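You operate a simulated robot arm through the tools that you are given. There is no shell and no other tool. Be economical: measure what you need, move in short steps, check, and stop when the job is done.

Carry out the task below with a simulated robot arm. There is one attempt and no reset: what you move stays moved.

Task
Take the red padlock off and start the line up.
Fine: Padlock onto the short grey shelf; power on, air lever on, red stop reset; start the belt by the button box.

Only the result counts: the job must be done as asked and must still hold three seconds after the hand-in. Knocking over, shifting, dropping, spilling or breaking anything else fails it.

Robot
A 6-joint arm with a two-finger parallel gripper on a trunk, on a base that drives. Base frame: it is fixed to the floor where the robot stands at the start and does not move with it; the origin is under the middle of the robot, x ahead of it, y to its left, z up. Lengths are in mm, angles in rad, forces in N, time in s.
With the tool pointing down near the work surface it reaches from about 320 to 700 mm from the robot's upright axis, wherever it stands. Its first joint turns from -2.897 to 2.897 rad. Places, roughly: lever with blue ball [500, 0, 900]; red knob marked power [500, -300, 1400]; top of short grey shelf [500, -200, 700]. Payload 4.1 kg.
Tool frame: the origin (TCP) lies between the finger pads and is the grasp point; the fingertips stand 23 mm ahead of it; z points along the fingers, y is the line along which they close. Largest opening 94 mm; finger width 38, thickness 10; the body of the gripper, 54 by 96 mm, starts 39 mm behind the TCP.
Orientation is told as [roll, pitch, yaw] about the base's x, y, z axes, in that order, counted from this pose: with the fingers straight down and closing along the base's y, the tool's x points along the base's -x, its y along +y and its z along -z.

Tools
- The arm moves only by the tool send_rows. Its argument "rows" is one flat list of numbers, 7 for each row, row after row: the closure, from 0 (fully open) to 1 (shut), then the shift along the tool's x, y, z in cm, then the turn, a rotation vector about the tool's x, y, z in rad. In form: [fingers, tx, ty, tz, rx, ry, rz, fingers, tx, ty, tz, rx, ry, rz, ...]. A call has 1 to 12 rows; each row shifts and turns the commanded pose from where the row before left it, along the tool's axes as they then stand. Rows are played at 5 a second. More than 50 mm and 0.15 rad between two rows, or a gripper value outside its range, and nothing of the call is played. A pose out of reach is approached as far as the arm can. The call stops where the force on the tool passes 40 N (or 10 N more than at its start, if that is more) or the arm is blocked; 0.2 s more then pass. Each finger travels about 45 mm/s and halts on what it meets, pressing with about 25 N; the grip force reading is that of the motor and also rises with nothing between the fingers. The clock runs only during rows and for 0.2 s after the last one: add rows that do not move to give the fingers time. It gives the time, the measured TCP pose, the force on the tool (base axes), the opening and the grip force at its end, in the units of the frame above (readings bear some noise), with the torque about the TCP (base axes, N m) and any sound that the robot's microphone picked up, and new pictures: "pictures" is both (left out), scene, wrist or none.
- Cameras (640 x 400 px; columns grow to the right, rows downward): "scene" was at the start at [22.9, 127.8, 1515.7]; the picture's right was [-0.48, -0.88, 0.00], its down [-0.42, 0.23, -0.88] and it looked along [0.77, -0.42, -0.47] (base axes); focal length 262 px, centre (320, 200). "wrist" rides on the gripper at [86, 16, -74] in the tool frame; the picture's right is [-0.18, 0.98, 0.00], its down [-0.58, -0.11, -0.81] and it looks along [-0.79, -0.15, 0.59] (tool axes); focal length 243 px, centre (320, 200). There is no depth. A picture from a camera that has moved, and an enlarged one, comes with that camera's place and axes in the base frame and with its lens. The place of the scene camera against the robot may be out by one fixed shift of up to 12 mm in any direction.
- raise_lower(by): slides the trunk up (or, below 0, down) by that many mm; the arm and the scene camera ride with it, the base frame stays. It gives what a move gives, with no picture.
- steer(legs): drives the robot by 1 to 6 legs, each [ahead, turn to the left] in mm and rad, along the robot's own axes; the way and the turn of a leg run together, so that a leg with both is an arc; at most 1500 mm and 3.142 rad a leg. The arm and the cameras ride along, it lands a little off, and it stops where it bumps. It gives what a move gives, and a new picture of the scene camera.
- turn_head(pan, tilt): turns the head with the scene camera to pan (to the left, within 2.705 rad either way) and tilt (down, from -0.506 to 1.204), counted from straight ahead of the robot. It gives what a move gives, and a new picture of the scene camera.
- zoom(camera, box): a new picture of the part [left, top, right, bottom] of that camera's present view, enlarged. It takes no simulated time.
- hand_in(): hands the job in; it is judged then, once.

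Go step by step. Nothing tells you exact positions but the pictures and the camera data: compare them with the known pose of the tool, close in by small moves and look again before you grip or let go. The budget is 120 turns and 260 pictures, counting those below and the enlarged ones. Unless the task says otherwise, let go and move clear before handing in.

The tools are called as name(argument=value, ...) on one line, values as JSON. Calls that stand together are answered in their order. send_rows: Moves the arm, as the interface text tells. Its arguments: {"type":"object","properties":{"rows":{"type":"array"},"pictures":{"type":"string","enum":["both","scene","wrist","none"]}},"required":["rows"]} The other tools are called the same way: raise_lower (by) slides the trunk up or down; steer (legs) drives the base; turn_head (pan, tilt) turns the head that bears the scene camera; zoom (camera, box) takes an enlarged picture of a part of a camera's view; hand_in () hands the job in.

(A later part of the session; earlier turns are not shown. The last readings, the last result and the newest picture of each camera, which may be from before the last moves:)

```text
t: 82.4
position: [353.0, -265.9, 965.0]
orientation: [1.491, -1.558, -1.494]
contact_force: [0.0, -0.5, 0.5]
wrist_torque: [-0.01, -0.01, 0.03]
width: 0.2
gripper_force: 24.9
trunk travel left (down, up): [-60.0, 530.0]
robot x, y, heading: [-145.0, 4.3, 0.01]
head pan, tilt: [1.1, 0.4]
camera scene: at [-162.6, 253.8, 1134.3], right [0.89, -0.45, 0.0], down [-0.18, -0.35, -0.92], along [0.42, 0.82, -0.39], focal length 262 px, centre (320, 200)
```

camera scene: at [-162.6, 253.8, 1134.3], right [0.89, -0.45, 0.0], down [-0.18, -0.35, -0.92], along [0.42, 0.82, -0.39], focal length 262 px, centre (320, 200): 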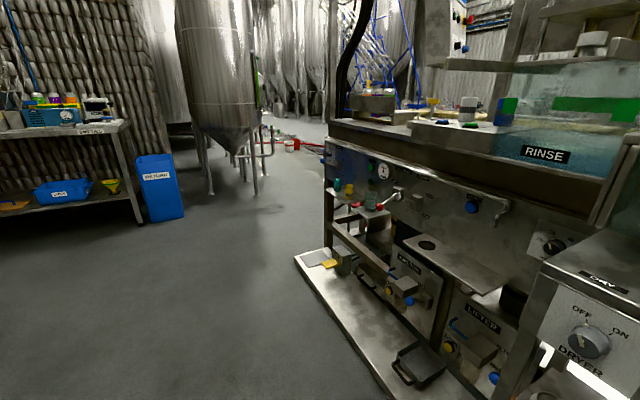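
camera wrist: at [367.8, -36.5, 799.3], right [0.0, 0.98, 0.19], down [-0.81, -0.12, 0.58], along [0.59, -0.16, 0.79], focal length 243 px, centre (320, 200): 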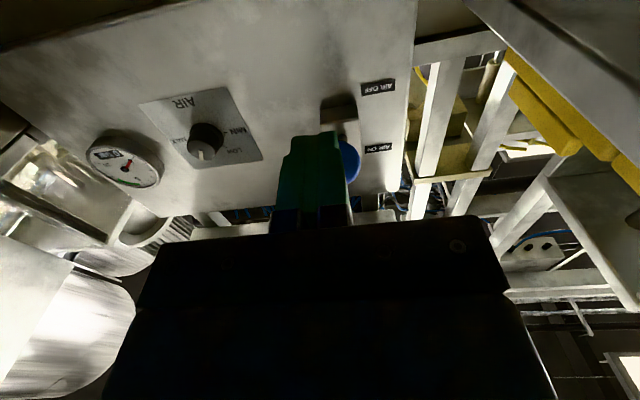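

The black bulk is the robot's own trunk, the floor is clear. I zoom on the cabinet to triangulate it.

turn_head(pan=0.8, tilt=0.1)

steer(legs=[[-450, 0]])

```text
t: 83.2
position: [352.5, -265.7, 965.3]
orientation: [1.492, -1.557, -1.495]
contact_force: [0.2, -0.4, 0.0]
wrist_torque: [0.01, -0.03, -0.01]
width: 0.1
gripper_force: 24.9
trunk travel left (down, up): [-60.0, 530.0]
robot x, y, heading: [-148.4, 0.9, 0.002]
head pan, tilt: [0.799, 0.099]
camera scene: at [-140.4, 237.3, 1162.2], right [0.72, -0.69, 0.0], down [-0.07, -0.07, -0.99], along [0.69, 0.72, -0.1], focal length 262 px, centre (320, 200)
```

scene: 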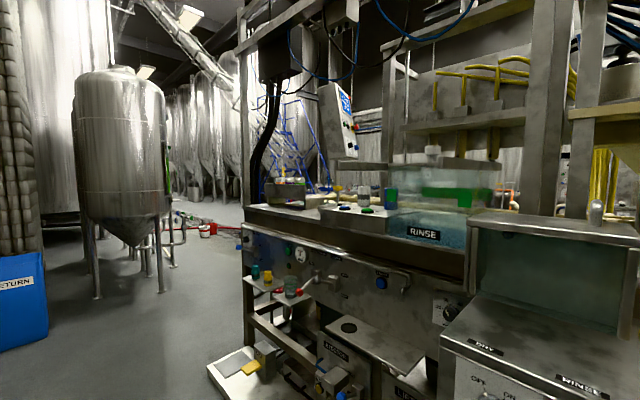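

```text
t: 85.8
position: [-82.6, -266.4, 965.5]
orientation: [1.491, -1.56, -1.494]
contact_force: [-0.1, -0.5, -0.1]
wrist_torque: [0.0, 0.0, 0.04]
width: 0.0
gripper_force: 25.6
trunk travel left (down, up): [-60.0, 530.0]
robot x, y, heading: [-581.5, 0.2, -0.001]
head pan, tilt: [0.799, 0.099]
camera scene: at [-574.5, 236.5, 1162.3], right [0.72, -0.7, 0.0], down [-0.07, -0.07, -1.0], along [0.69, 0.71, -0.1], focal length 262 px, centre (320, 200)
```

scene: 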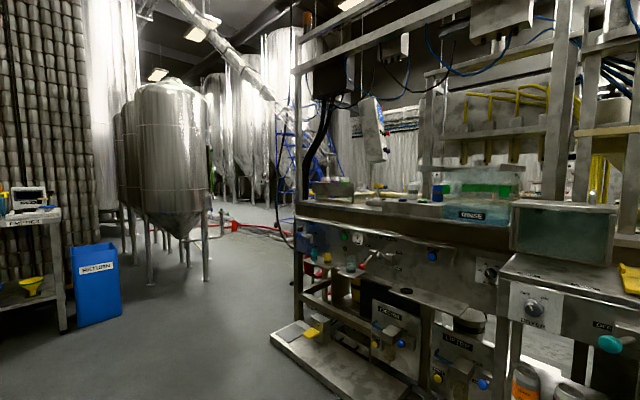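

zoom(camera="scene", box=[335, 80, 415, 180])

zoom(camera="scene", box=[270, 160, 510, 310])

```text
4.00 times, centred on (375, 130) of scene
camera zoom: at [-574.5, 236.5, 1162.3], right [0.72, -0.7, 0.0], down [-0.07, -0.07, -1.0], along [0.69, 0.71, -0.1], focal length 1046 px, centre (100, 480)
```

zoom: 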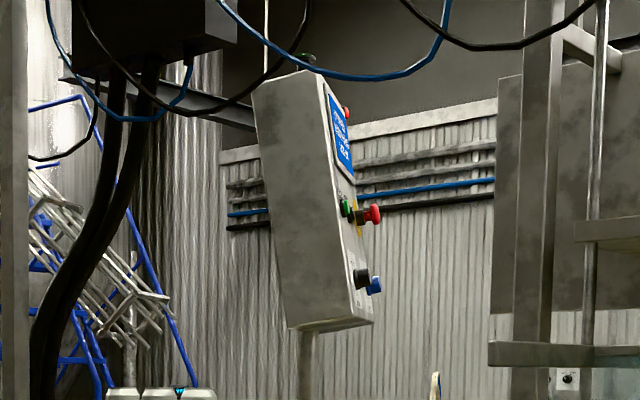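

```text
2.67 times, centred on (390, 235) of scene
camera zoom: at [-574.5, 236.5, 1162.3], right [0.72, -0.7, 0.0], down [-0.07, -0.07, -1.0], along [0.69, 0.71, -0.1], focal length 698 px, centre (133, 107)
```

zoom: 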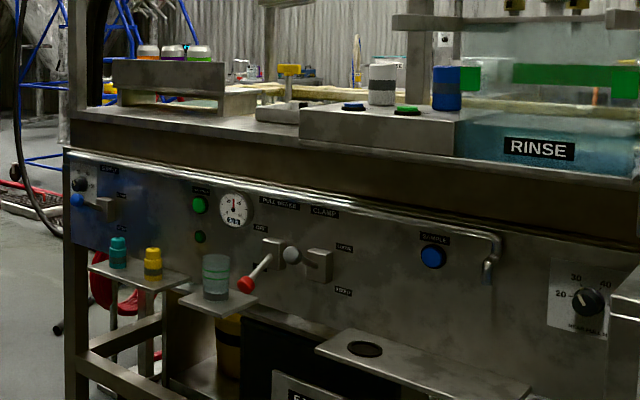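

The cabinet faces roughly −y from beyond the belt; there is also a raised box on the deck with blue and green buttons. I drive left along the line for a closer look.

steer(legs=[[0, 1.571], [1000, 0]])

turn_head(pan=-1.5, tilt=0.3)

raise_lower(by=400)

turn_head(pan=-1.3, tilt=0.35)

```text
t: 94.9
position: [-298.8, 1513.4, 964.6]
orientation: [1.489, -1.559, 0.066]
contact_force: [0.1, 0.0, 0.3]
wrist_torque: [0.03, -0.02, -0.01]
width: 0.1
gripper_force: 25.5
trunk travel left (down, up): [-60.0, 530.0]
robot x, y, heading: [-567.9, 1015.5, 1.556]
head pan, tilt: [0.799, 0.099]
camera scene: at [-800.1, 1029.1, 1162.3], right [0.71, 0.71, 0.0], down [0.07, -0.07, -1.0], along [-0.71, 0.7, -0.1], focal length 262 px, centre (320, 200)
```

scene: 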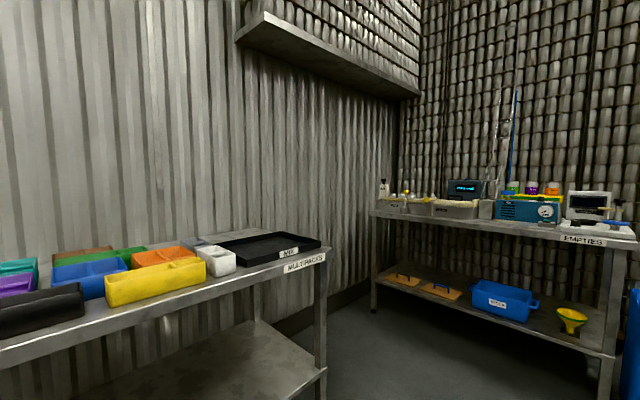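

```text
t: 97.0
position: [-299.0, 1513.3, 965.2]
orientation: [1.489, -1.557, 0.066]
contact_force: [0.8, -0.1, 0.4]
wrist_torque: [0.0, 0.01, 0.0]
width: 0.0
gripper_force: 25.0
trunk travel left (down, up): [-60.0, 530.0]
robot x, y, heading: [-568.5, 1016.3, 1.554]
head pan, tilt: [-1.499, 0.3]
camera scene: at [-641.7, 969.9, 1143.6], right [0.06, -1.0, 0.0], down [-0.3, -0.02, -0.96], along [0.95, 0.06, -0.3], focal length 262 px, centre (320, 200)
```

scene: 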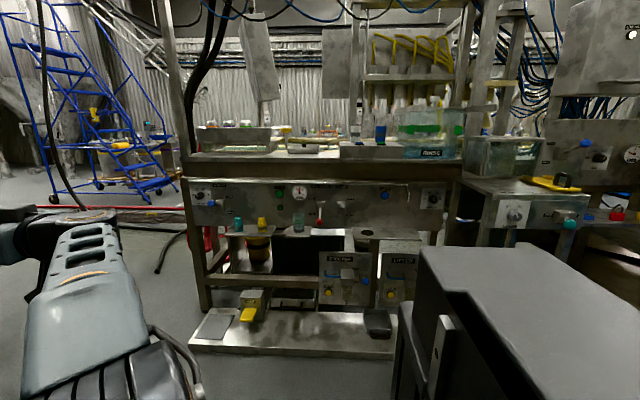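

```text
t: 100.9
position: [-297.5, 1513.4, 1364.4]
orientation: [1.487, -1.558, 0.071]
contact_force: [-0.6, 0.1, -0.2]
wrist_torque: [0.0, 0.0, -0.01]
width: 0.0
gripper_force: 25.2
trunk travel left (down, up): [-460.0, 130.0]
robot x, y, heading: [-568.5, 1016.3, 1.558]
head pan, tilt: [-1.499, 0.3]
```

```text
t: 101.6
position: [-299.2, 1513.1, 1365.8]
orientation: [1.491, -1.559, 0.066]
contact_force: [-0.3, -0.6, -0.4]
wrist_torque: [-0.02, 0.01, 0.0]
width: 0.0
gripper_force: 25.4
trunk travel left (down, up): [-460.0, 130.0]
robot x, y, heading: [-569.8, 1020.0, 1.56]
head pan, tilt: [-1.3, 0.351]
camera scene: at [-644.9, 988.1, 1538.9], right [0.26, -0.97, 0.0], down [-0.33, -0.09, -0.94], along [0.91, 0.24, -0.34], focal length 262 px, centre (320, 200)
```

scene: 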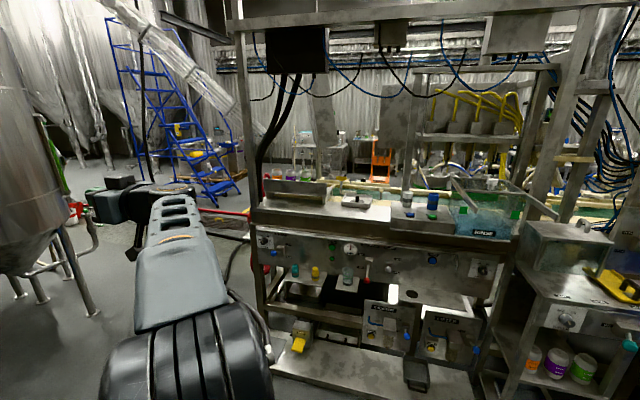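

zoom(camera="scene", box=[250, 160, 410, 260])

zoom(camera="scene", box=[380, 160, 540, 260])

zoom(camera="scene", box=[280, 60, 440, 190])

zoom(camera="scene", box=[90, 60, 280, 280])

```text
4.00 times, centred on (330, 210) of scene
camera zoom: at [-644.9, 988.1, 1538.9], right [0.26, -0.97, 0.0], down [-0.33, -0.09, -0.94], along [0.91, 0.24, -0.34], focal length 1046 px, centre (280, 160)
```

zoom: 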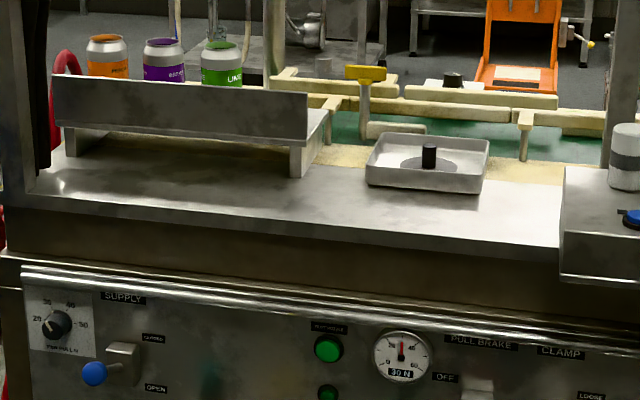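

```text
4.00 times, centred on (460, 210) of scene
camera zoom: at [-644.9, 988.1, 1538.9], right [0.26, -0.97, 0.0], down [-0.33, -0.09, -0.94], along [0.91, 0.24, -0.34], focal length 1046 px, centre (-240, 160)
```

zoom: 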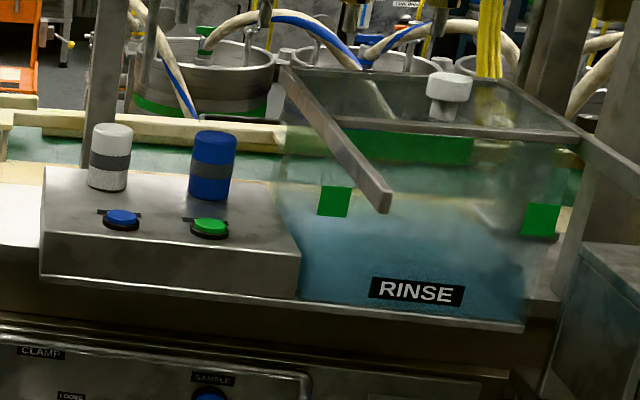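

```text
3.08 times, centred on (360, 125) of scene
camera zoom: at [-644.9, 988.1, 1538.9], right [0.26, -0.97, 0.0], down [-0.33, -0.09, -0.94], along [0.91, 0.24, -0.34], focal length 805 px, centre (197, 431)
```

zoom: 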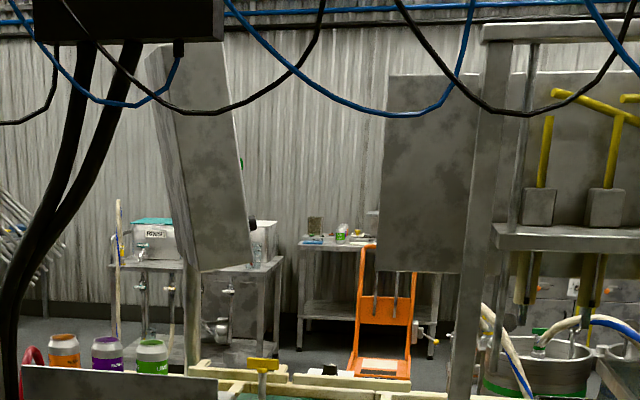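

```text
1.82 times, centred on (185, 170) of scene
camera zoom: at [-644.9, 988.1, 1538.9], right [0.26, -0.97, 0.0], down [-0.33, -0.09, -0.94], along [0.91, 0.24, -0.34], focal length 476 px, centre (566, 254)
```

zoom: 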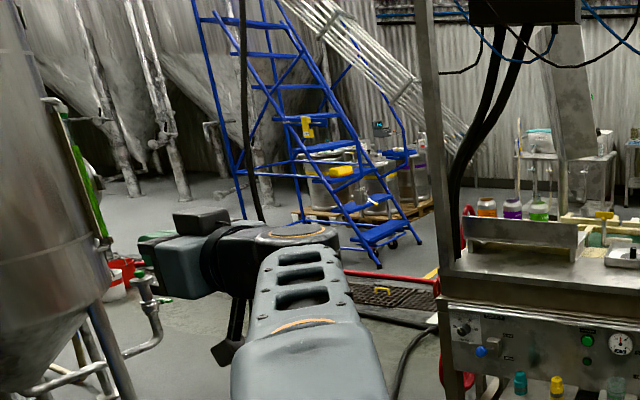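

The far side looks like open floor. I drive further left and look round the line's end.

steer(legs=[[950, 0], [0, -1.571]])

turn_head(pan=-0.2, tilt=0.4)

```text
t: 110.2
position: [-66.2, 1679.5, 1365.7]
orientation: [1.495, -1.559, -1.47]
contact_force: [0.6, -0.9, -0.2]
wrist_torque: [0.0, 0.01, 0.01]
width: 0.0
gripper_force: 24.9
trunk travel left (down, up): [-460.0, 130.0]
robot x, y, heading: [-573.1, 1931.4, 0.033]
head pan, tilt: [-1.3, 0.351]
camera scene: at [-607.5, 2012.2, 1538.9], right [-0.96, -0.29, 0.0], down [-0.1, 0.33, -0.94], along [0.28, -0.9, -0.34], focal length 262 px, centre (320, 200)
```

scene: 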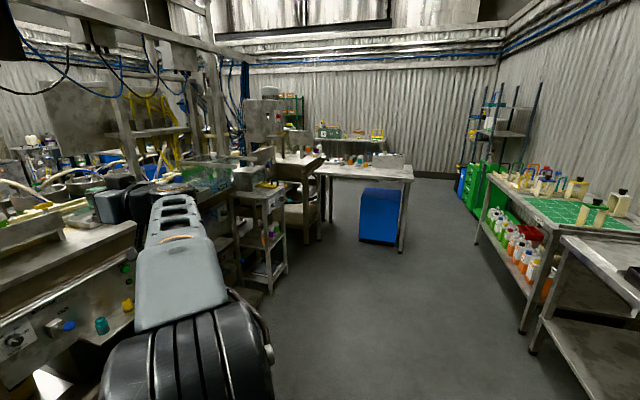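

```text
t: 111.5
position: [-67.2, 1679.2, 1365.8]
orientation: [1.494, -1.561, -1.468]
contact_force: [0.5, 0.3, 0.3]
wrist_torque: [0.07, 0.0, 0.01]
width: 0.1
gripper_force: 24.8
trunk travel left (down, up): [-460.0, 130.0]
robot x, y, heading: [-569.3, 1931.1, 0.029]
head pan, tilt: [-0.201, 0.4]
camera scene: at [-543.7, 2085.3, 1534.4], right [-0.17, -0.99, 0.0], down [-0.38, 0.07, -0.92], along [0.91, -0.16, -0.39], focal length 262 px, centre (320, 200)
```

scene: 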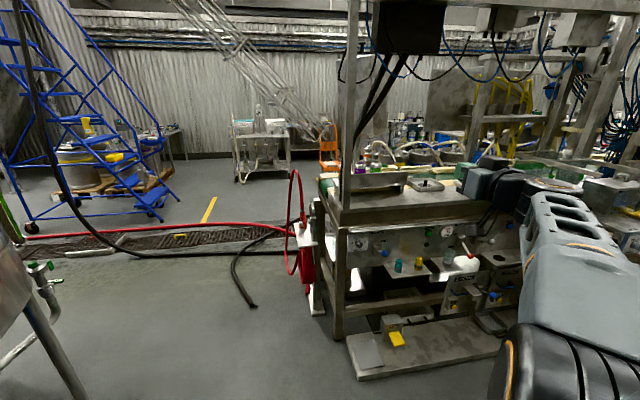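

zoom(camera="scene", box=[180, 150, 380, 320])

zoom(camera="scene", box=[330, 60, 480, 180])

```text
2.35 times, centred on (280, 235) of scene
camera zoom: at [-543.7, 2085.3, 1534.4], right [-0.17, -0.99, 0.0], down [-0.38, 0.07, -0.92], along [0.91, -0.16, -0.39], focal length 615 px, centre (414, 118)
```

zoom: 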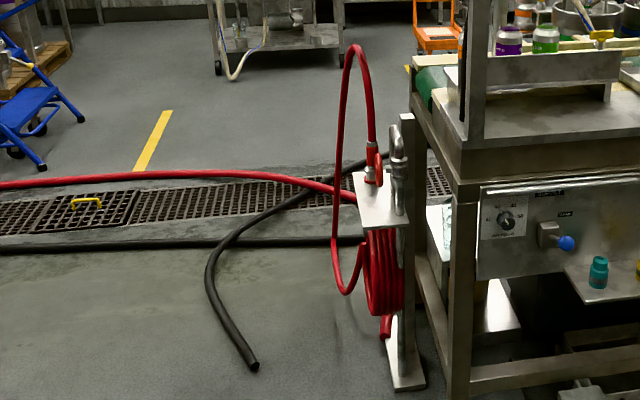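

```text
3.33 times, centred on (405, 120) of scene
camera zoom: at [-543.7, 2085.3, 1534.4], right [-0.17, -0.99, 0.0], down [-0.38, 0.07, -0.92], along [0.91, -0.16, -0.39], focal length 872 px, centre (37, 467)
```

zoom: 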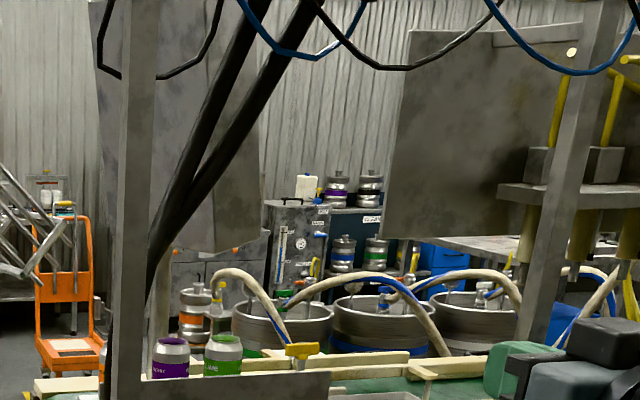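

Hoses and a drain block the way round this end. I drive back right to read the cabinet's face from an angle and look for a button box on the right side.

steer(legs=[[0, -1.6], [1500, 0], [800, 0]])

raise_lower(by=130)

turn_head(pan=2.4, tilt=0.1)

```text
t: 126.7
position: [-789.6, -867.5, 1366.4]
orientation: [1.626, -1.561, 3.103]
contact_force: [0.5, 0.9, 0.2]
wrist_torque: [0.03, -0.01, 0.04]
width: 0.0
gripper_force: 24.9
trunk travel left (down, up): [-460.0, 130.0]
robot x, y, heading: [-526.1, -364.3, -1.581]
head pan, tilt: [-0.201, 0.4]
stopped in leg 3: the robot was blocked; the commanded pose is now the measured one
camera scene: at [-377.5, -391.7, 1534.4], right [-0.98, 0.21, 0.0], down [0.08, 0.38, -0.92], along [-0.19, -0.9, -0.39], focal length 262 px, centre (320, 200)
```

scene: 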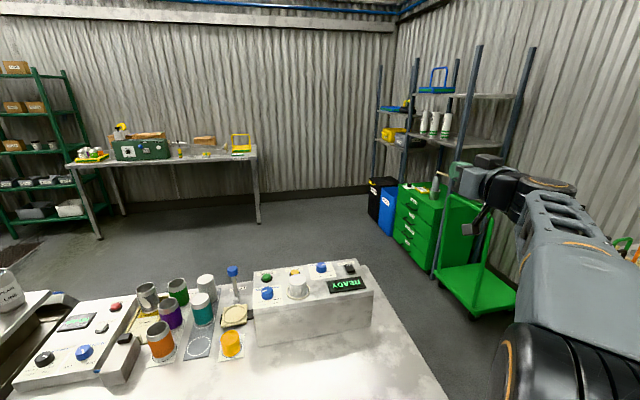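

```text
t: 128.3
position: [-789.2, -869.0, 1496.0]
orientation: [1.594, -1.559, 3.132]
contact_force: [-0.2, 0.9, 0.6]
wrist_torque: [0.0, -0.04, 0.0]
width: 0.1
gripper_force: 25.1
trunk travel left (down, up): [-590.0, 0.0]
robot x, y, heading: [-530.3, -363.2, -1.575]
head pan, tilt: [-0.201, 0.4]
```

```text
t: 130.7
position: [-789.2, -868.6, 1496.5]
orientation: [1.601, -1.56, 3.124]
contact_force: [0.1, 0.2, -0.5]
wrist_torque: [0.02, 0.06, 0.0]
width: 0.0
gripper_force: 24.8
trunk travel left (down, up): [-590.0, 0.0]
robot x, y, heading: [-524.7, -362.3, -1.578]
head pan, tilt: [2.4, 0.099]
camera scene: at [-295.3, -234.1, 1692.3], right [0.73, -0.68, 0.0], down [-0.07, -0.07, -0.99], along [0.68, 0.73, -0.1], focal length 262 px, centre (320, 200)
```

scene: 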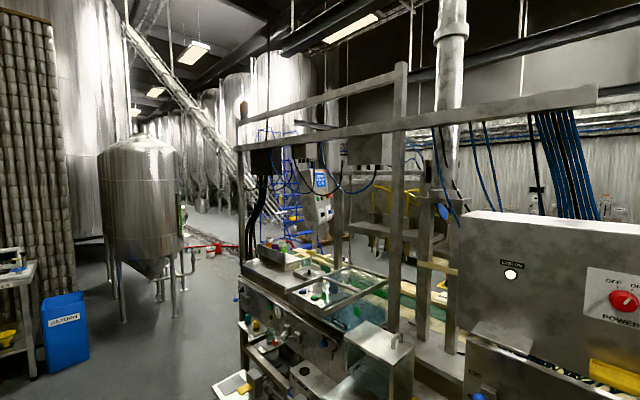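

zoom(camera="scene", box=[290, 155, 350, 235])

steer(legs=[[-250, 0]])

turn_head(pan=0.6, tilt=0.3)

zoom(camera="scene", box=[0, 130, 320, 330])

```text
5.00 times, centred on (320, 195) of scene
camera zoom: at [-295.3, -234.1, 1692.3], right [0.73, -0.68, 0.0], down [-0.07, -0.07, -0.99], along [0.68, 0.73, -0.1], focal length 1308 px, centre (320, 225)
```

zoom: 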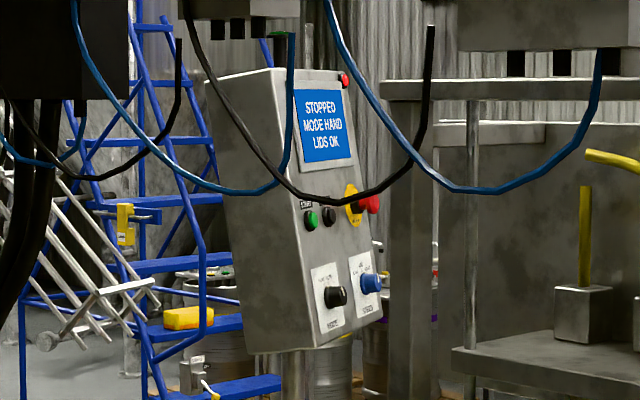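

```text
t: 132.5
position: [-783.9, -622.1, 1496.3]
orientation: [1.676, -1.559, 3.059]
contact_force: [0.2, 0.2, 1.2]
wrist_torque: [0.0, -0.01, -0.02]
width: 0.1
gripper_force: 25.1
trunk travel left (down, up): [-590.0, 0.0]
robot x, y, heading: [-529.4, -120.5, -1.568]
head pan, tilt: [2.4, 0.099]
camera scene: at [-295.5, 16.4, 1692.2], right [0.74, -0.68, 0.0], down [-0.07, -0.07, -0.99], along [0.67, 0.73, -0.1], focal length 262 px, centre (320, 200)
```

scene: 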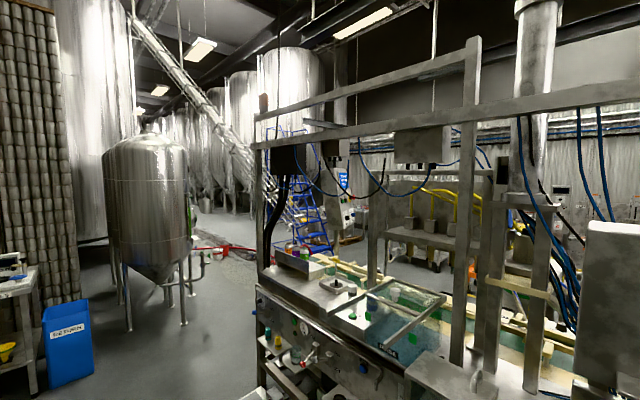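

```text
t: 134.3
position: [-784.3, -622.8, 1495.5]
orientation: [1.606, -1.562, 3.126]
contact_force: [0.1, 0.3, 0.2]
wrist_torque: [-0.01, 0.01, 0.0]
width: 0.1
gripper_force: 25.1
trunk travel left (down, up): [-590.0, 0.0]
robot x, y, heading: [-525.9, -114.3, -1.574]
head pan, tilt: [0.6, 0.3]
camera scene: at [-304.8, -129.5, 1673.6], right [-0.82, -0.57, 0.0], down [-0.17, 0.24, -0.96], along [0.54, -0.79, -0.3], focal length 262 px, centre (320, 200)
```

scene: 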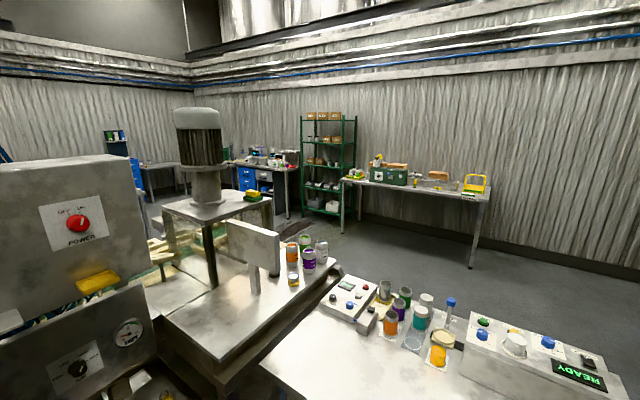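

```text
2.00 times, centred on (160, 230) of scene
camera zoom: at [-304.8, -129.5, 1673.6], right [-0.82, -0.57, 0.0], down [-0.17, 0.24, -0.96], along [0.54, -0.79, -0.3], focal length 523 px, centre (640, 140)
```

zoom: 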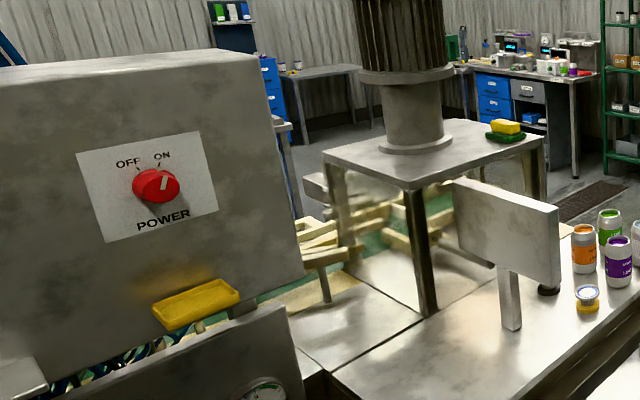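

Cabinet reads "STOPPED / MODE HAND / LIDS OK" but is out of the robot's way. The post-mounted plate on the right bench, near (500,-800,1180), faces −y: it may be the button box. I drive round the right table to see its front.

steer(legs=[[0, -1.571], [640, 0], [0, 1.571]])

turn_head(pan=0.0, tilt=0.8)

```text
t: 145.5
position: [-1402.2, -624.0, 1496.1]
orientation: [1.6, -1.559, -3.135]
contact_force: [-0.2, 0.1, 0.1]
wrist_torque: [0.01, -0.03, 0.0]
width: 0.1
gripper_force: 25.0
trunk travel left (down, up): [-590.0, 0.0]
robot x, y, heading: [-1155.1, -116.6, -1.557]
head pan, tilt: [0.6, 0.3]
camera scene: at [-930.8, -123.6, 1673.6], right [-0.82, -0.58, 0.0], down [-0.17, 0.24, -0.96], along [0.55, -0.78, -0.3], focal length 262 px, centre (320, 200)
```

scene: 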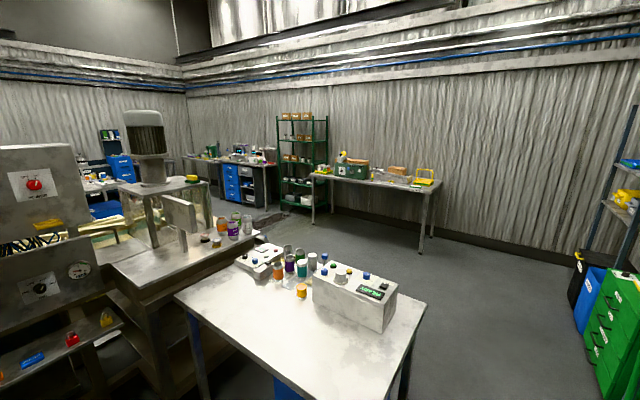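

```text
t: 146.5
position: [-1401.6, -624.2, 1497.5]
orientation: [1.603, -1.56, -3.133]
contact_force: [0.5, 0.0, -0.3]
wrist_torque: [-0.01, -0.02, 0.0]
width: 0.0
gripper_force: 24.8
trunk travel left (down, up): [-590.0, 0.0]
robot x, y, heading: [-1152.5, -114.8, -1.556]
head pan, tilt: [0.0, 0.799]
camera scene: at [-983.5, -128.2, 1629.3], right [-1.0, -0.02, 0.0], down [-0.01, 0.72, -0.7], along [0.01, -0.7, -0.72], focal length 262 px, centre (320, 200)
```

scene: 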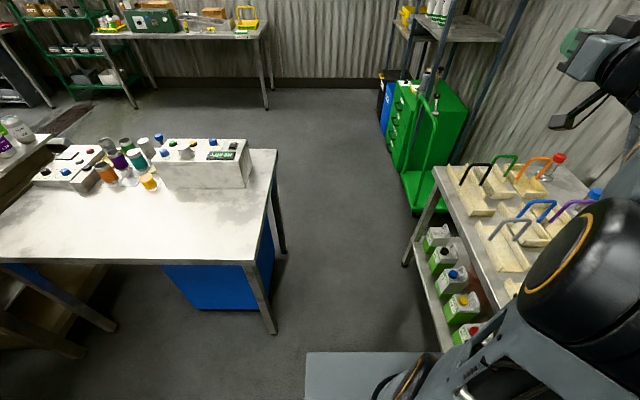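

The aisle is wide enough. I continue down and turn east.

steer(legs=[[1450, 0], [200, 0], [0, 1.556], [1000, 0]])

turn_head(pan=0.8, tilt=0.4)

```text
t: 163.4
position: [326.8, -2034.5, 1496.2]
orientation: [1.58, -1.56, -1.56]
contact_force: [0.3, -0.9, 0.4]
wrist_torque: [-0.02, 0.01, 0.01]
width: 0.0
gripper_force: 25.2
trunk travel left (down, up): [-590.0, 0.0]
robot x, y, heading: [-179.3, -1773.8, -0.002]
head pan, tilt: [0.0, 0.799]
camera scene: at [-153.3, -1604.5, 1629.2], right [0.0, -1.0, 0.0], down [-0.72, 0.0, -0.7], along [0.7, 0.0, -0.72], focal length 262 px, centre (320, 200)
```

scene: 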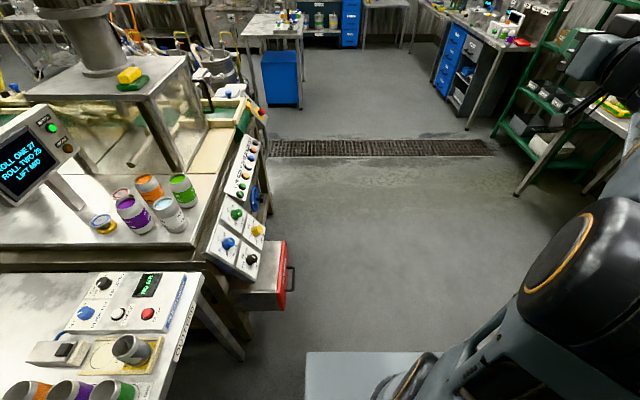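

```text
t: 164.6
position: [327.6, -2034.9, 1497.3]
orientation: [1.598, -1.561, -1.579]
contact_force: [0.3, 0.6, -0.2]
wrist_torque: [-0.04, -0.05, -0.01]
width: 0.0
gripper_force: 24.8
trunk travel left (down, up): [-590.0, 0.0]
robot x, y, heading: [-179.6, -1776.4, -0.003]
head pan, tilt: [0.799, 0.4]
camera scene: at [-169.5, -1538.1, 1664.3], right [0.72, -0.7, 0.0], down [-0.27, -0.28, -0.92], along [0.64, 0.66, -0.39], focal length 262 px, centre (320, 200)
```

scene: 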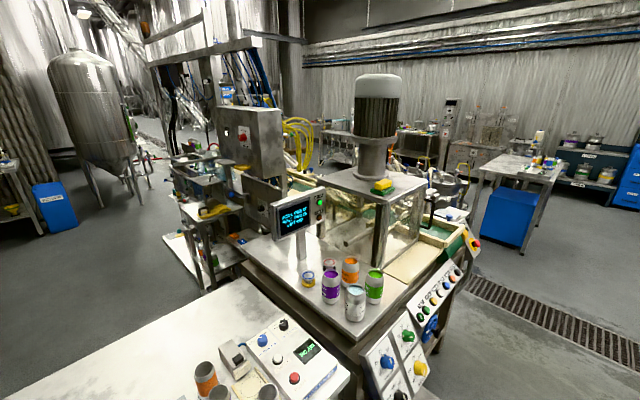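

There is a lot here: a display panel, and on the bench's end several button panels. I zoom in.

zoom(camera="scene", box=[350, 220, 490, 400])

zoom(camera="scene", box=[255, 180, 345, 250])

turn_head(pan=0.5, tilt=0.7)

zoom(camera="scene", box=[260, 100, 420, 270])

```text
2.22 times, centred on (420, 310) of scene
camera zoom: at [-169.5, -1538.1, 1664.3], right [0.72, -0.7, 0.0], down [-0.27, -0.28, -0.92], along [0.64, 0.66, -0.39], focal length 581 px, centre (98, -44)
```

zoom: 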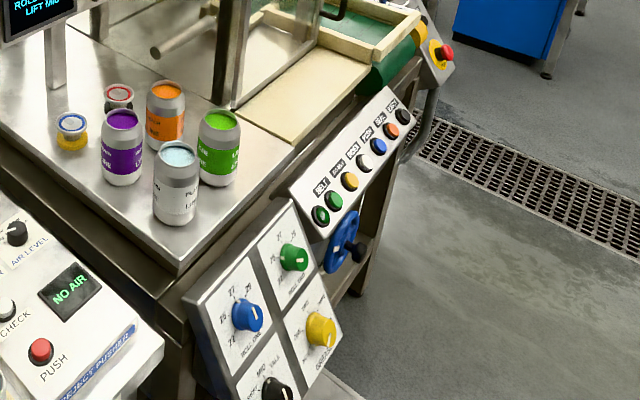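

```text
5.71 times, centred on (300, 215) of scene
camera zoom: at [-169.5, -1538.1, 1664.3], right [0.72, -0.7, 0.0], down [-0.27, -0.28, -0.92], along [0.64, 0.66, -0.39], focal length 1495 px, centre (434, 114)
```

zoom: 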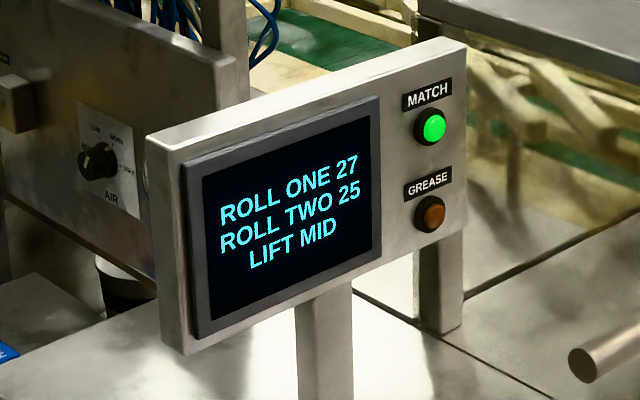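

```text
t: 165.4
position: [326.2, -2034.4, 1495.6]
orientation: [1.598, -1.56, -1.58]
contact_force: [0.8, 0.2, 1.5]
wrist_torque: [0.0, 0.02, 0.01]
width: 0.0
gripper_force: 25.1
trunk travel left (down, up): [-590.0, 0.0]
robot x, y, heading: [-182.3, -1778.8, -0.005]
head pan, tilt: [0.499, 0.7]
camera scene: at [-159.6, -1563.8, 1637.6], right [0.48, -0.88, 0.0], down [-0.57, -0.31, -0.77], along [0.67, 0.37, -0.64], focal length 262 px, centre (320, 200)
```

scene: 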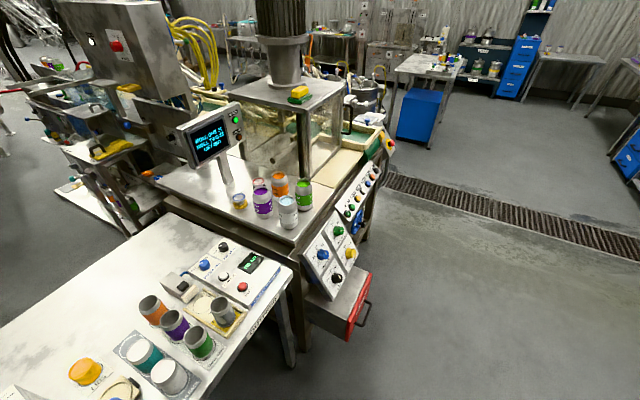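

```text
2.35 times, centred on (340, 185) of scene
camera zoom: at [-159.6, -1563.8, 1637.6], right [0.48, -0.88, 0.0], down [-0.57, -0.31, -0.77], along [0.67, 0.37, -0.64], focal length 615 px, centre (273, 235)
```

zoom: 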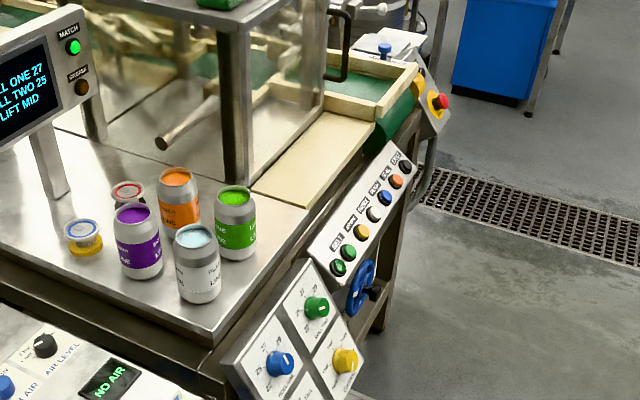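

There is the 7-button box on the bench end and the red mushroom stop further along. I drive forward and look at them square-on.

steer(legs=[[900, 0], [0, 1.571]])

turn_head(pan=0.0, tilt=0.8)

zoom(camera="scene", box=[200, 100, 440, 250])

```text
t: 173.8
position: [978.4, -1281.8, 1495.9]
orientation: [1.594, -1.561, -0.031]
contact_force: [-0.6, -0.2, -0.1]
wrist_torque: [-0.04, -0.03, 0.01]
width: 0.0
gripper_force: 24.9
trunk travel left (down, up): [-590.0, 0.0]
robot x, y, heading: [707.5, -1775.9, 1.541]
head pan, tilt: [0.499, 0.7]
camera scene: at [502.8, -1753.6, 1637.5], right [0.89, 0.45, 0.0], down [0.29, -0.57, -0.76], along [-0.35, 0.68, -0.64], focal length 262 px, centre (320, 200)
```

scene: 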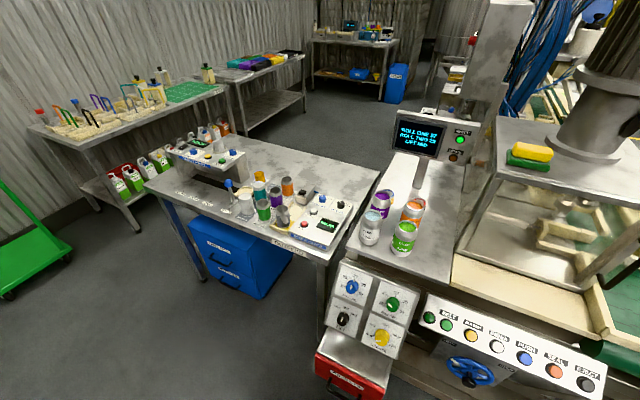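

```text
t: 174.7
position: [980.3, -1283.4, 1496.6]
orientation: [1.595, -1.559, -0.033]
contact_force: [-0.5, 0.0, 0.0]
wrist_torque: [-0.01, 0.01, -0.01]
width: 0.0
gripper_force: 25.0
trunk travel left (down, up): [-590.0, 0.0]
robot x, y, heading: [706.5, -1779.3, 1.541]
head pan, tilt: [0.0, 0.799]
camera scene: at [543.7, -1748.8, 1629.3], right [1.0, -0.03, 0.0], down [-0.02, -0.72, -0.7], along [0.02, 0.7, -0.72], focal length 262 px, centre (320, 200)
```

scene: 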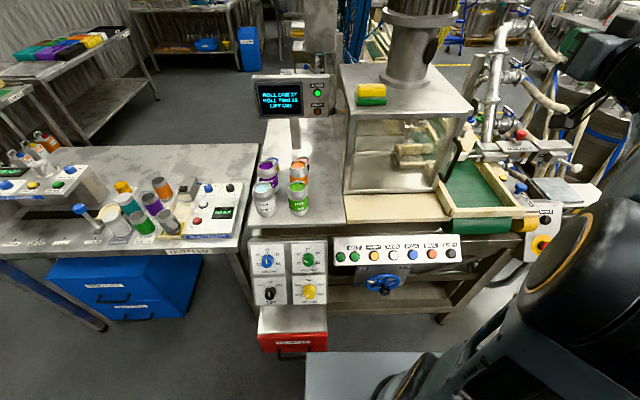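

```text
2.67 times, centred on (320, 175) of scene
camera zoom: at [543.7, -1748.8, 1629.3], right [1.0, -0.03, 0.0], down [-0.02, -0.72, -0.7], along [0.02, 0.7, -0.72], focal length 698 px, centre (320, 267)
```

zoom: 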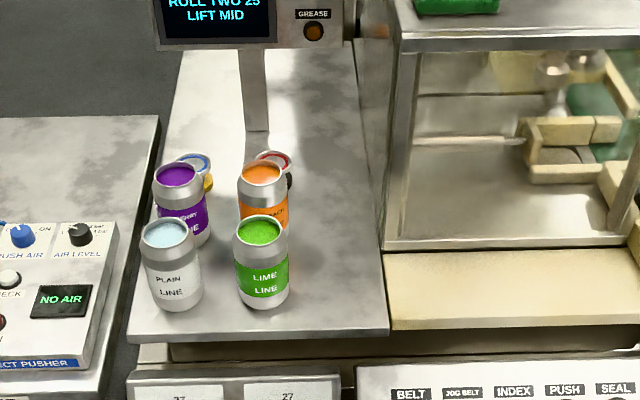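

zoom(camera="scene", box=[320, 220, 480, 300])

zoom(camera="scene", box=[450, 130, 590, 280])

turn_head(pan=-0.3, tilt=0.9)

```text
4.00 times, centred on (400, 260) of scene
camera zoom: at [543.7, -1748.8, 1629.3], right [1.0, -0.03, 0.0], down [-0.02, -0.72, -0.7], along [0.02, 0.7, -0.72], focal length 1046 px, centre (0, -40)
```

zoom: 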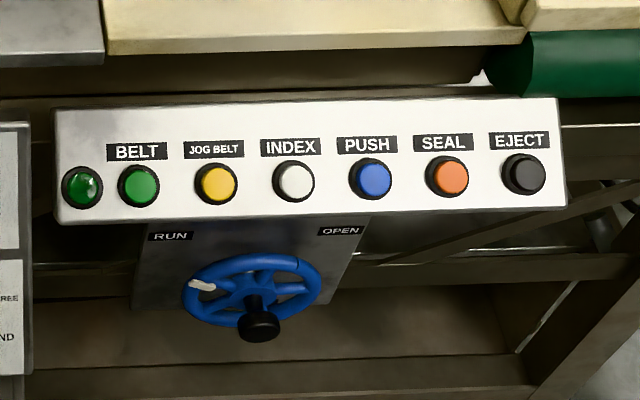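

```text
2.67 times, centred on (520, 205) of scene
camera zoom: at [543.7, -1748.8, 1629.3], right [1.0, -0.03, 0.0], down [-0.02, -0.72, -0.7], along [0.02, 0.7, -0.72], focal length 698 px, centre (-213, 187)
```

zoom: 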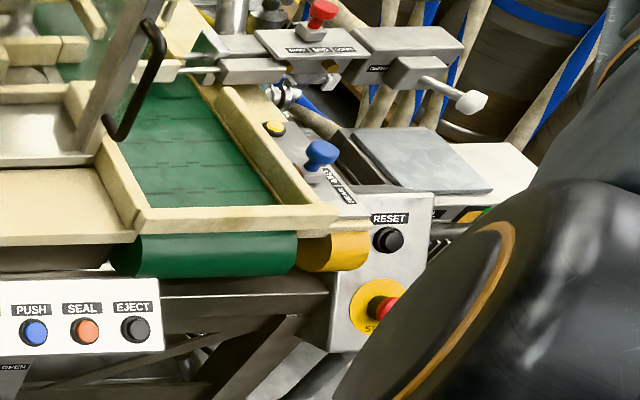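

```text
t: 175.5
position: [979.7, -1283.5, 1495.6]
orientation: [1.598, -1.56, -0.036]
contact_force: [-0.2, 0.6, 0.0]
wrist_torque: [0.05, -0.02, 0.03]
width: 0.0
gripper_force: 24.6
trunk travel left (down, up): [-590.0, 0.0]
robot x, y, heading: [706.8, -1776.9, 1.541]
head pan, tilt: [-0.3, 0.901]
camera scene: at [565.7, -1758.0, 1621.4], right [0.95, -0.32, 0.0], down [-0.25, -0.74, -0.62], along [0.2, 0.59, -0.78], focal length 262 px, centre (320, 200)
```

scene: 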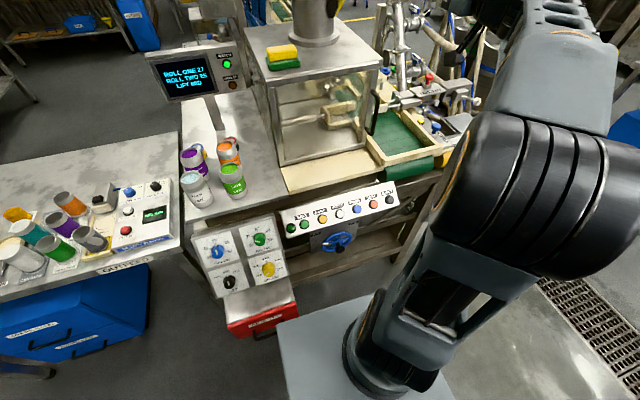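

Found everything: BELT green button ≈(672,-1272,868), red STOP mushroom ≈(1331,-1250,876) with RESET button above it ≈(1330,-1194,937). I drive in front of the stop first.

steer(legs=[[-120, 0], [0, -1.541], [490, 0], [0, 1.571]])

turn_head(pan=-0.3, tilt=0.7)

zoom(camera="scene", box=[200, 100, 440, 250])

```text
t: 186.8
position: [1471.1, -1423.1, 1496.8]
orientation: [1.588, -1.561, -0.064]
contact_force: [0.1, 0.1, -1.1]
wrist_torque: [0.02, 0.01, 0.02]
width: 0.0
gripper_force: 25.0
trunk travel left (down, up): [-590.0, 0.0]
robot x, y, heading: [1177.3, -1909.3, 1.5]
head pan, tilt: [-0.3, 0.901]
camera scene: at [1039.5, -1882.7, 1621.3], right [0.93, -0.36, 0.0], down [-0.28, -0.73, -0.62], along [0.22, 0.58, -0.78], focal length 262 px, centre (320, 200)
```

scene: 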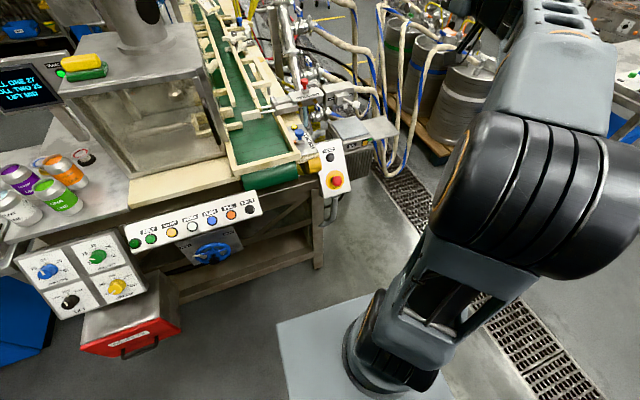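

```text
t: 187.5
position: [1471.6, -1421.4, 1496.1]
orientation: [1.587, -1.56, -0.063]
contact_force: [-0.9, -0.7, -0.3]
wrist_torque: [-0.02, 0.03, 0.01]
width: 0.1
gripper_force: 25.2
trunk travel left (down, up): [-590.0, 0.0]
robot x, y, heading: [1181.2, -1908.7, 1.502]
head pan, tilt: [-0.3, 0.7]
camera scene: at [1043.0, -1874.0, 1637.4], right [0.93, -0.36, 0.0], down [-0.23, -0.6, -0.76], along [0.28, 0.71, -0.64], focal length 262 px, centre (320, 200)
```

scene: 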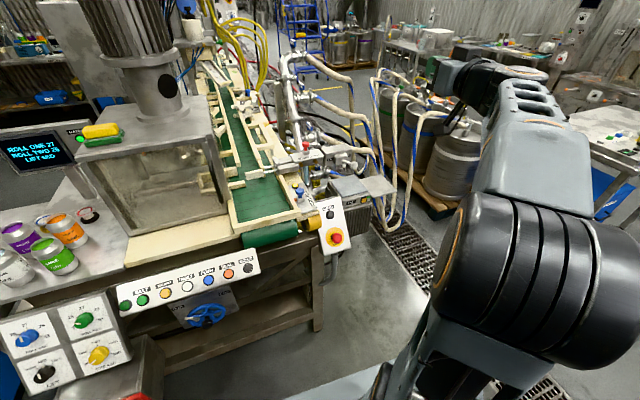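

```text
2.67 times, centred on (320, 175) of scene
camera zoom: at [1043.0, -1874.0, 1637.4], right [0.93, -0.36, 0.0], down [-0.23, -0.6, -0.76], along [0.28, 0.71, -0.64], focal length 698 px, centre (320, 267)
```

zoom: 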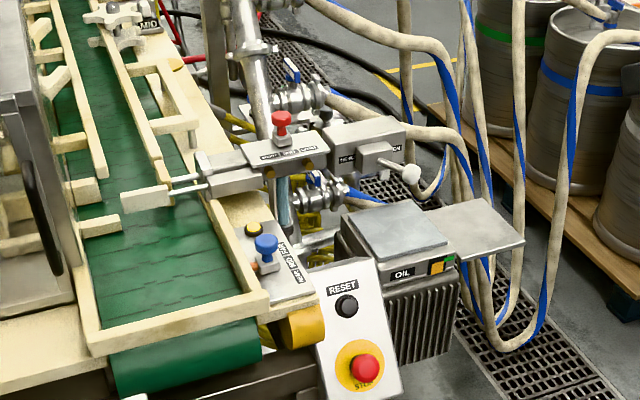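

Stop mushroom refined to ≈(1350,-1258,872), panel tilted about 27° upward. I lower the trunk and pitch the tool down toward it.

raise_lower(by=-400)

send_rows(rows=[0, 0, 3, 0, 0, 0.118, 0, 0, 0, 3, 0, 0, 0.118, 0, 0, 0, 3, 0, 0, 0.118, 0, 0, 0, 2, 0, 0, 0.118, 0, 0, 0, 1, 0, 0, 0, 0], pictures="none")

raise_lower(by=-120)

turn_head(pan=-0.2, tilt=0.5)

zoom(camera="wrist", box=[0, 0, 640, 400])

```text
t: 191.3
position: [1470.3, -1422.5, 1096.3]
orientation: [1.589, -1.561, -0.066]
contact_force: [-0.7, 0.2, 0.3]
wrist_torque: [-0.02, -0.02, 0.02]
width: 0.0
gripper_force: 24.8
trunk travel left (down, up): [-190.0, 400.0]
robot x, y, heading: [1180.8, -1907.9, 1.503]
head pan, tilt: [-0.3, 0.7]
```

```text
t: 192.5
position: [1351.5, -1418.1, 1094.4]
orientation: [0.02, -1.1, 1.505]
contact_force: [0.6, 0.1, -0.1]
wrist_torque: [-0.03, -0.03, -0.01]
width: 94.1
gripper_force: 0.0
trunk travel left (down, up): [-190.0, 400.0]
robot x, y, heading: [1179.3, -1910.6, 1.499]
head pan, tilt: [-0.3, 0.7]
```

```text
t: 194.0
position: [1351.6, -1417.5, 976.3]
orientation: [0.02, -1.1, 1.505]
contact_force: [-0.3, -0.2, 0.8]
wrist_torque: [-0.02, -0.04, 0.02]
width: 94.1
gripper_force: 0.0
trunk travel left (down, up): [-70.0, 520.0]
robot x, y, heading: [1182.1, -1908.1, 1.502]
head pan, tilt: [-0.3, 0.7]
```

```text
t: 194.7
position: [1350.2, -1417.5, 974.9]
orientation: [0.022, -1.1, 1.507]
contact_force: [0.3, -0.7, 0.0]
wrist_torque: [0.01, 0.02, -0.04]
width: 94.1
gripper_force: 0.0
trunk travel left (down, up): [-70.0, 520.0]
robot x, y, heading: [1178.4, -1908.6, 1.505]
head pan, tilt: [-0.201, 0.499]
camera scene: at [1036.6, -1865.5, 1135.2], right [0.96, -0.27, 0.0], down [-0.13, -0.46, -0.88], along [0.23, 0.85, -0.48], focal length 262 px, centre (320, 200)
```

scene: 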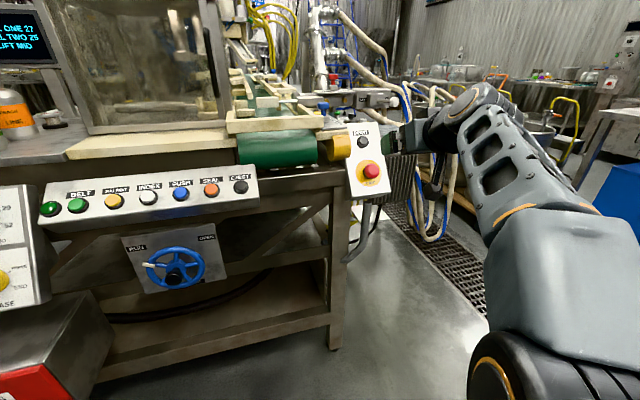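

```text
1.00 times, centred on (320, 200) of wrist (not enlarged: the box is as wide or as high as the picture)
camera zoom: at [1329.6, -1523.8, 932.0], right [-0.98, 0.13, 0.17], down [0.1, -0.46, 0.88], along [0.19, 0.88, 0.44], focal length 243 px, centre (320, 200)
```

zoom: 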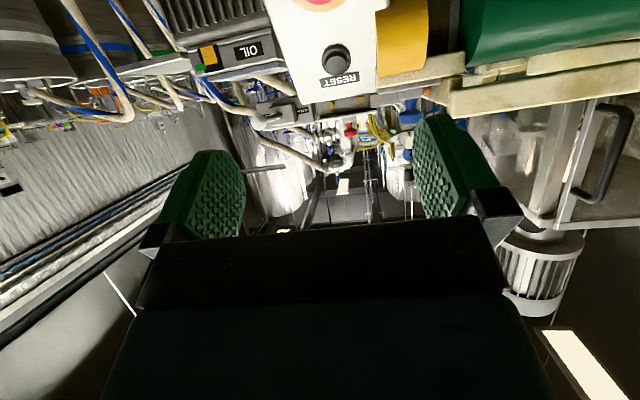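

send_rows(rows=[0, 3, 0, 3, 0, 0, 0, 0, 2, 0, 3, 0, 0, 0], pictures="wrist")

zoom(camera="scene", box=[310, 90, 430, 210])

zoom(camera="wrist", box=[240, 0, 440, 120])

```text
t: 195.3
position: [1351.8, -1386.3, 902.4]
orientation: [0.021, -1.099, 1.505]
contact_force: [0.2, -0.6, 1.8]
wrist_torque: [-0.01, 0.02, 0.01]
width: 93.8
gripper_force: 0.0
trunk travel left (down, up): [-70.0, 520.0]
robot x, y, heading: [1179.5, -1908.4, 1.51]
head pan, tilt: [-0.201, 0.499]
camera wrist: at [1329.6, -1492.9, 860.4], right [-0.98, 0.13, 0.17], down [0.1, -0.46, 0.88], along [0.2, 0.88, 0.44], focal length 243 px, centre (320, 200)
```

wrist: 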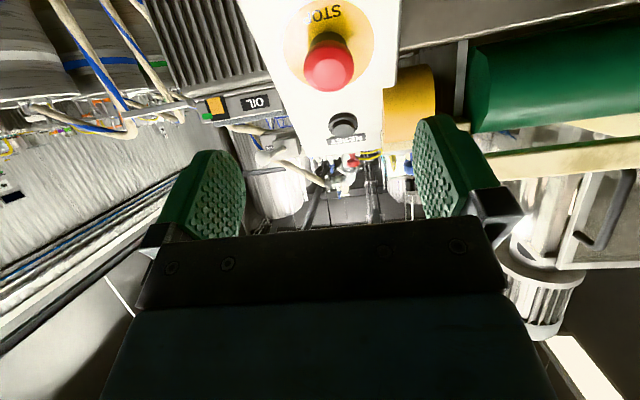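

```text
3.33 times, centred on (370, 150) of scene
camera zoom: at [1036.5, -1865.7, 1135.2], right [0.96, -0.27, 0.0], down [-0.13, -0.46, -0.88], along [0.23, 0.85, -0.48], focal length 872 px, centre (153, 367)
```

zoom: 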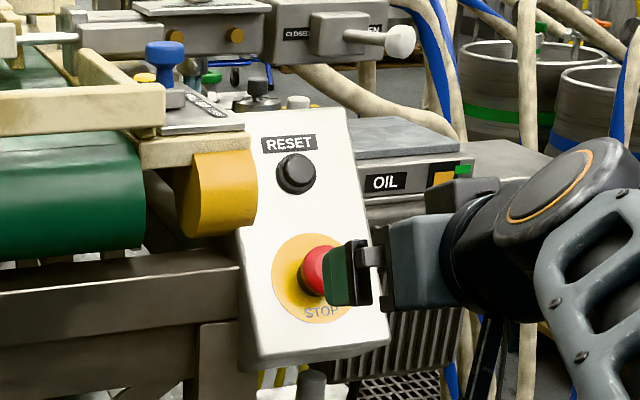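

```text
3.20 times, centred on (340, 60) of wrist
camera zoom: at [1329.6, -1492.9, 860.4], right [-0.98, 0.13, 0.17], down [0.1, -0.46, 0.88], along [0.2, 0.88, 0.44], focal length 776 px, centre (256, 648)
```

zoom: 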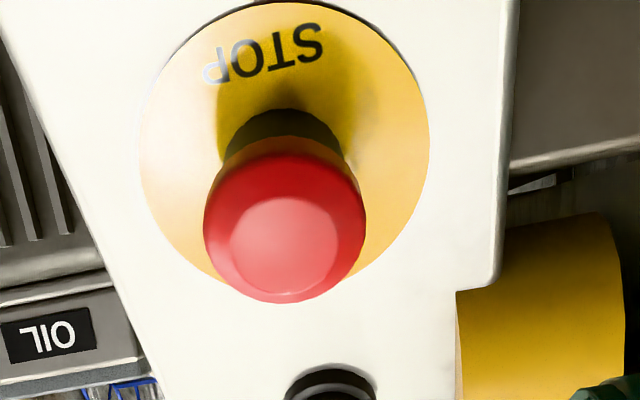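

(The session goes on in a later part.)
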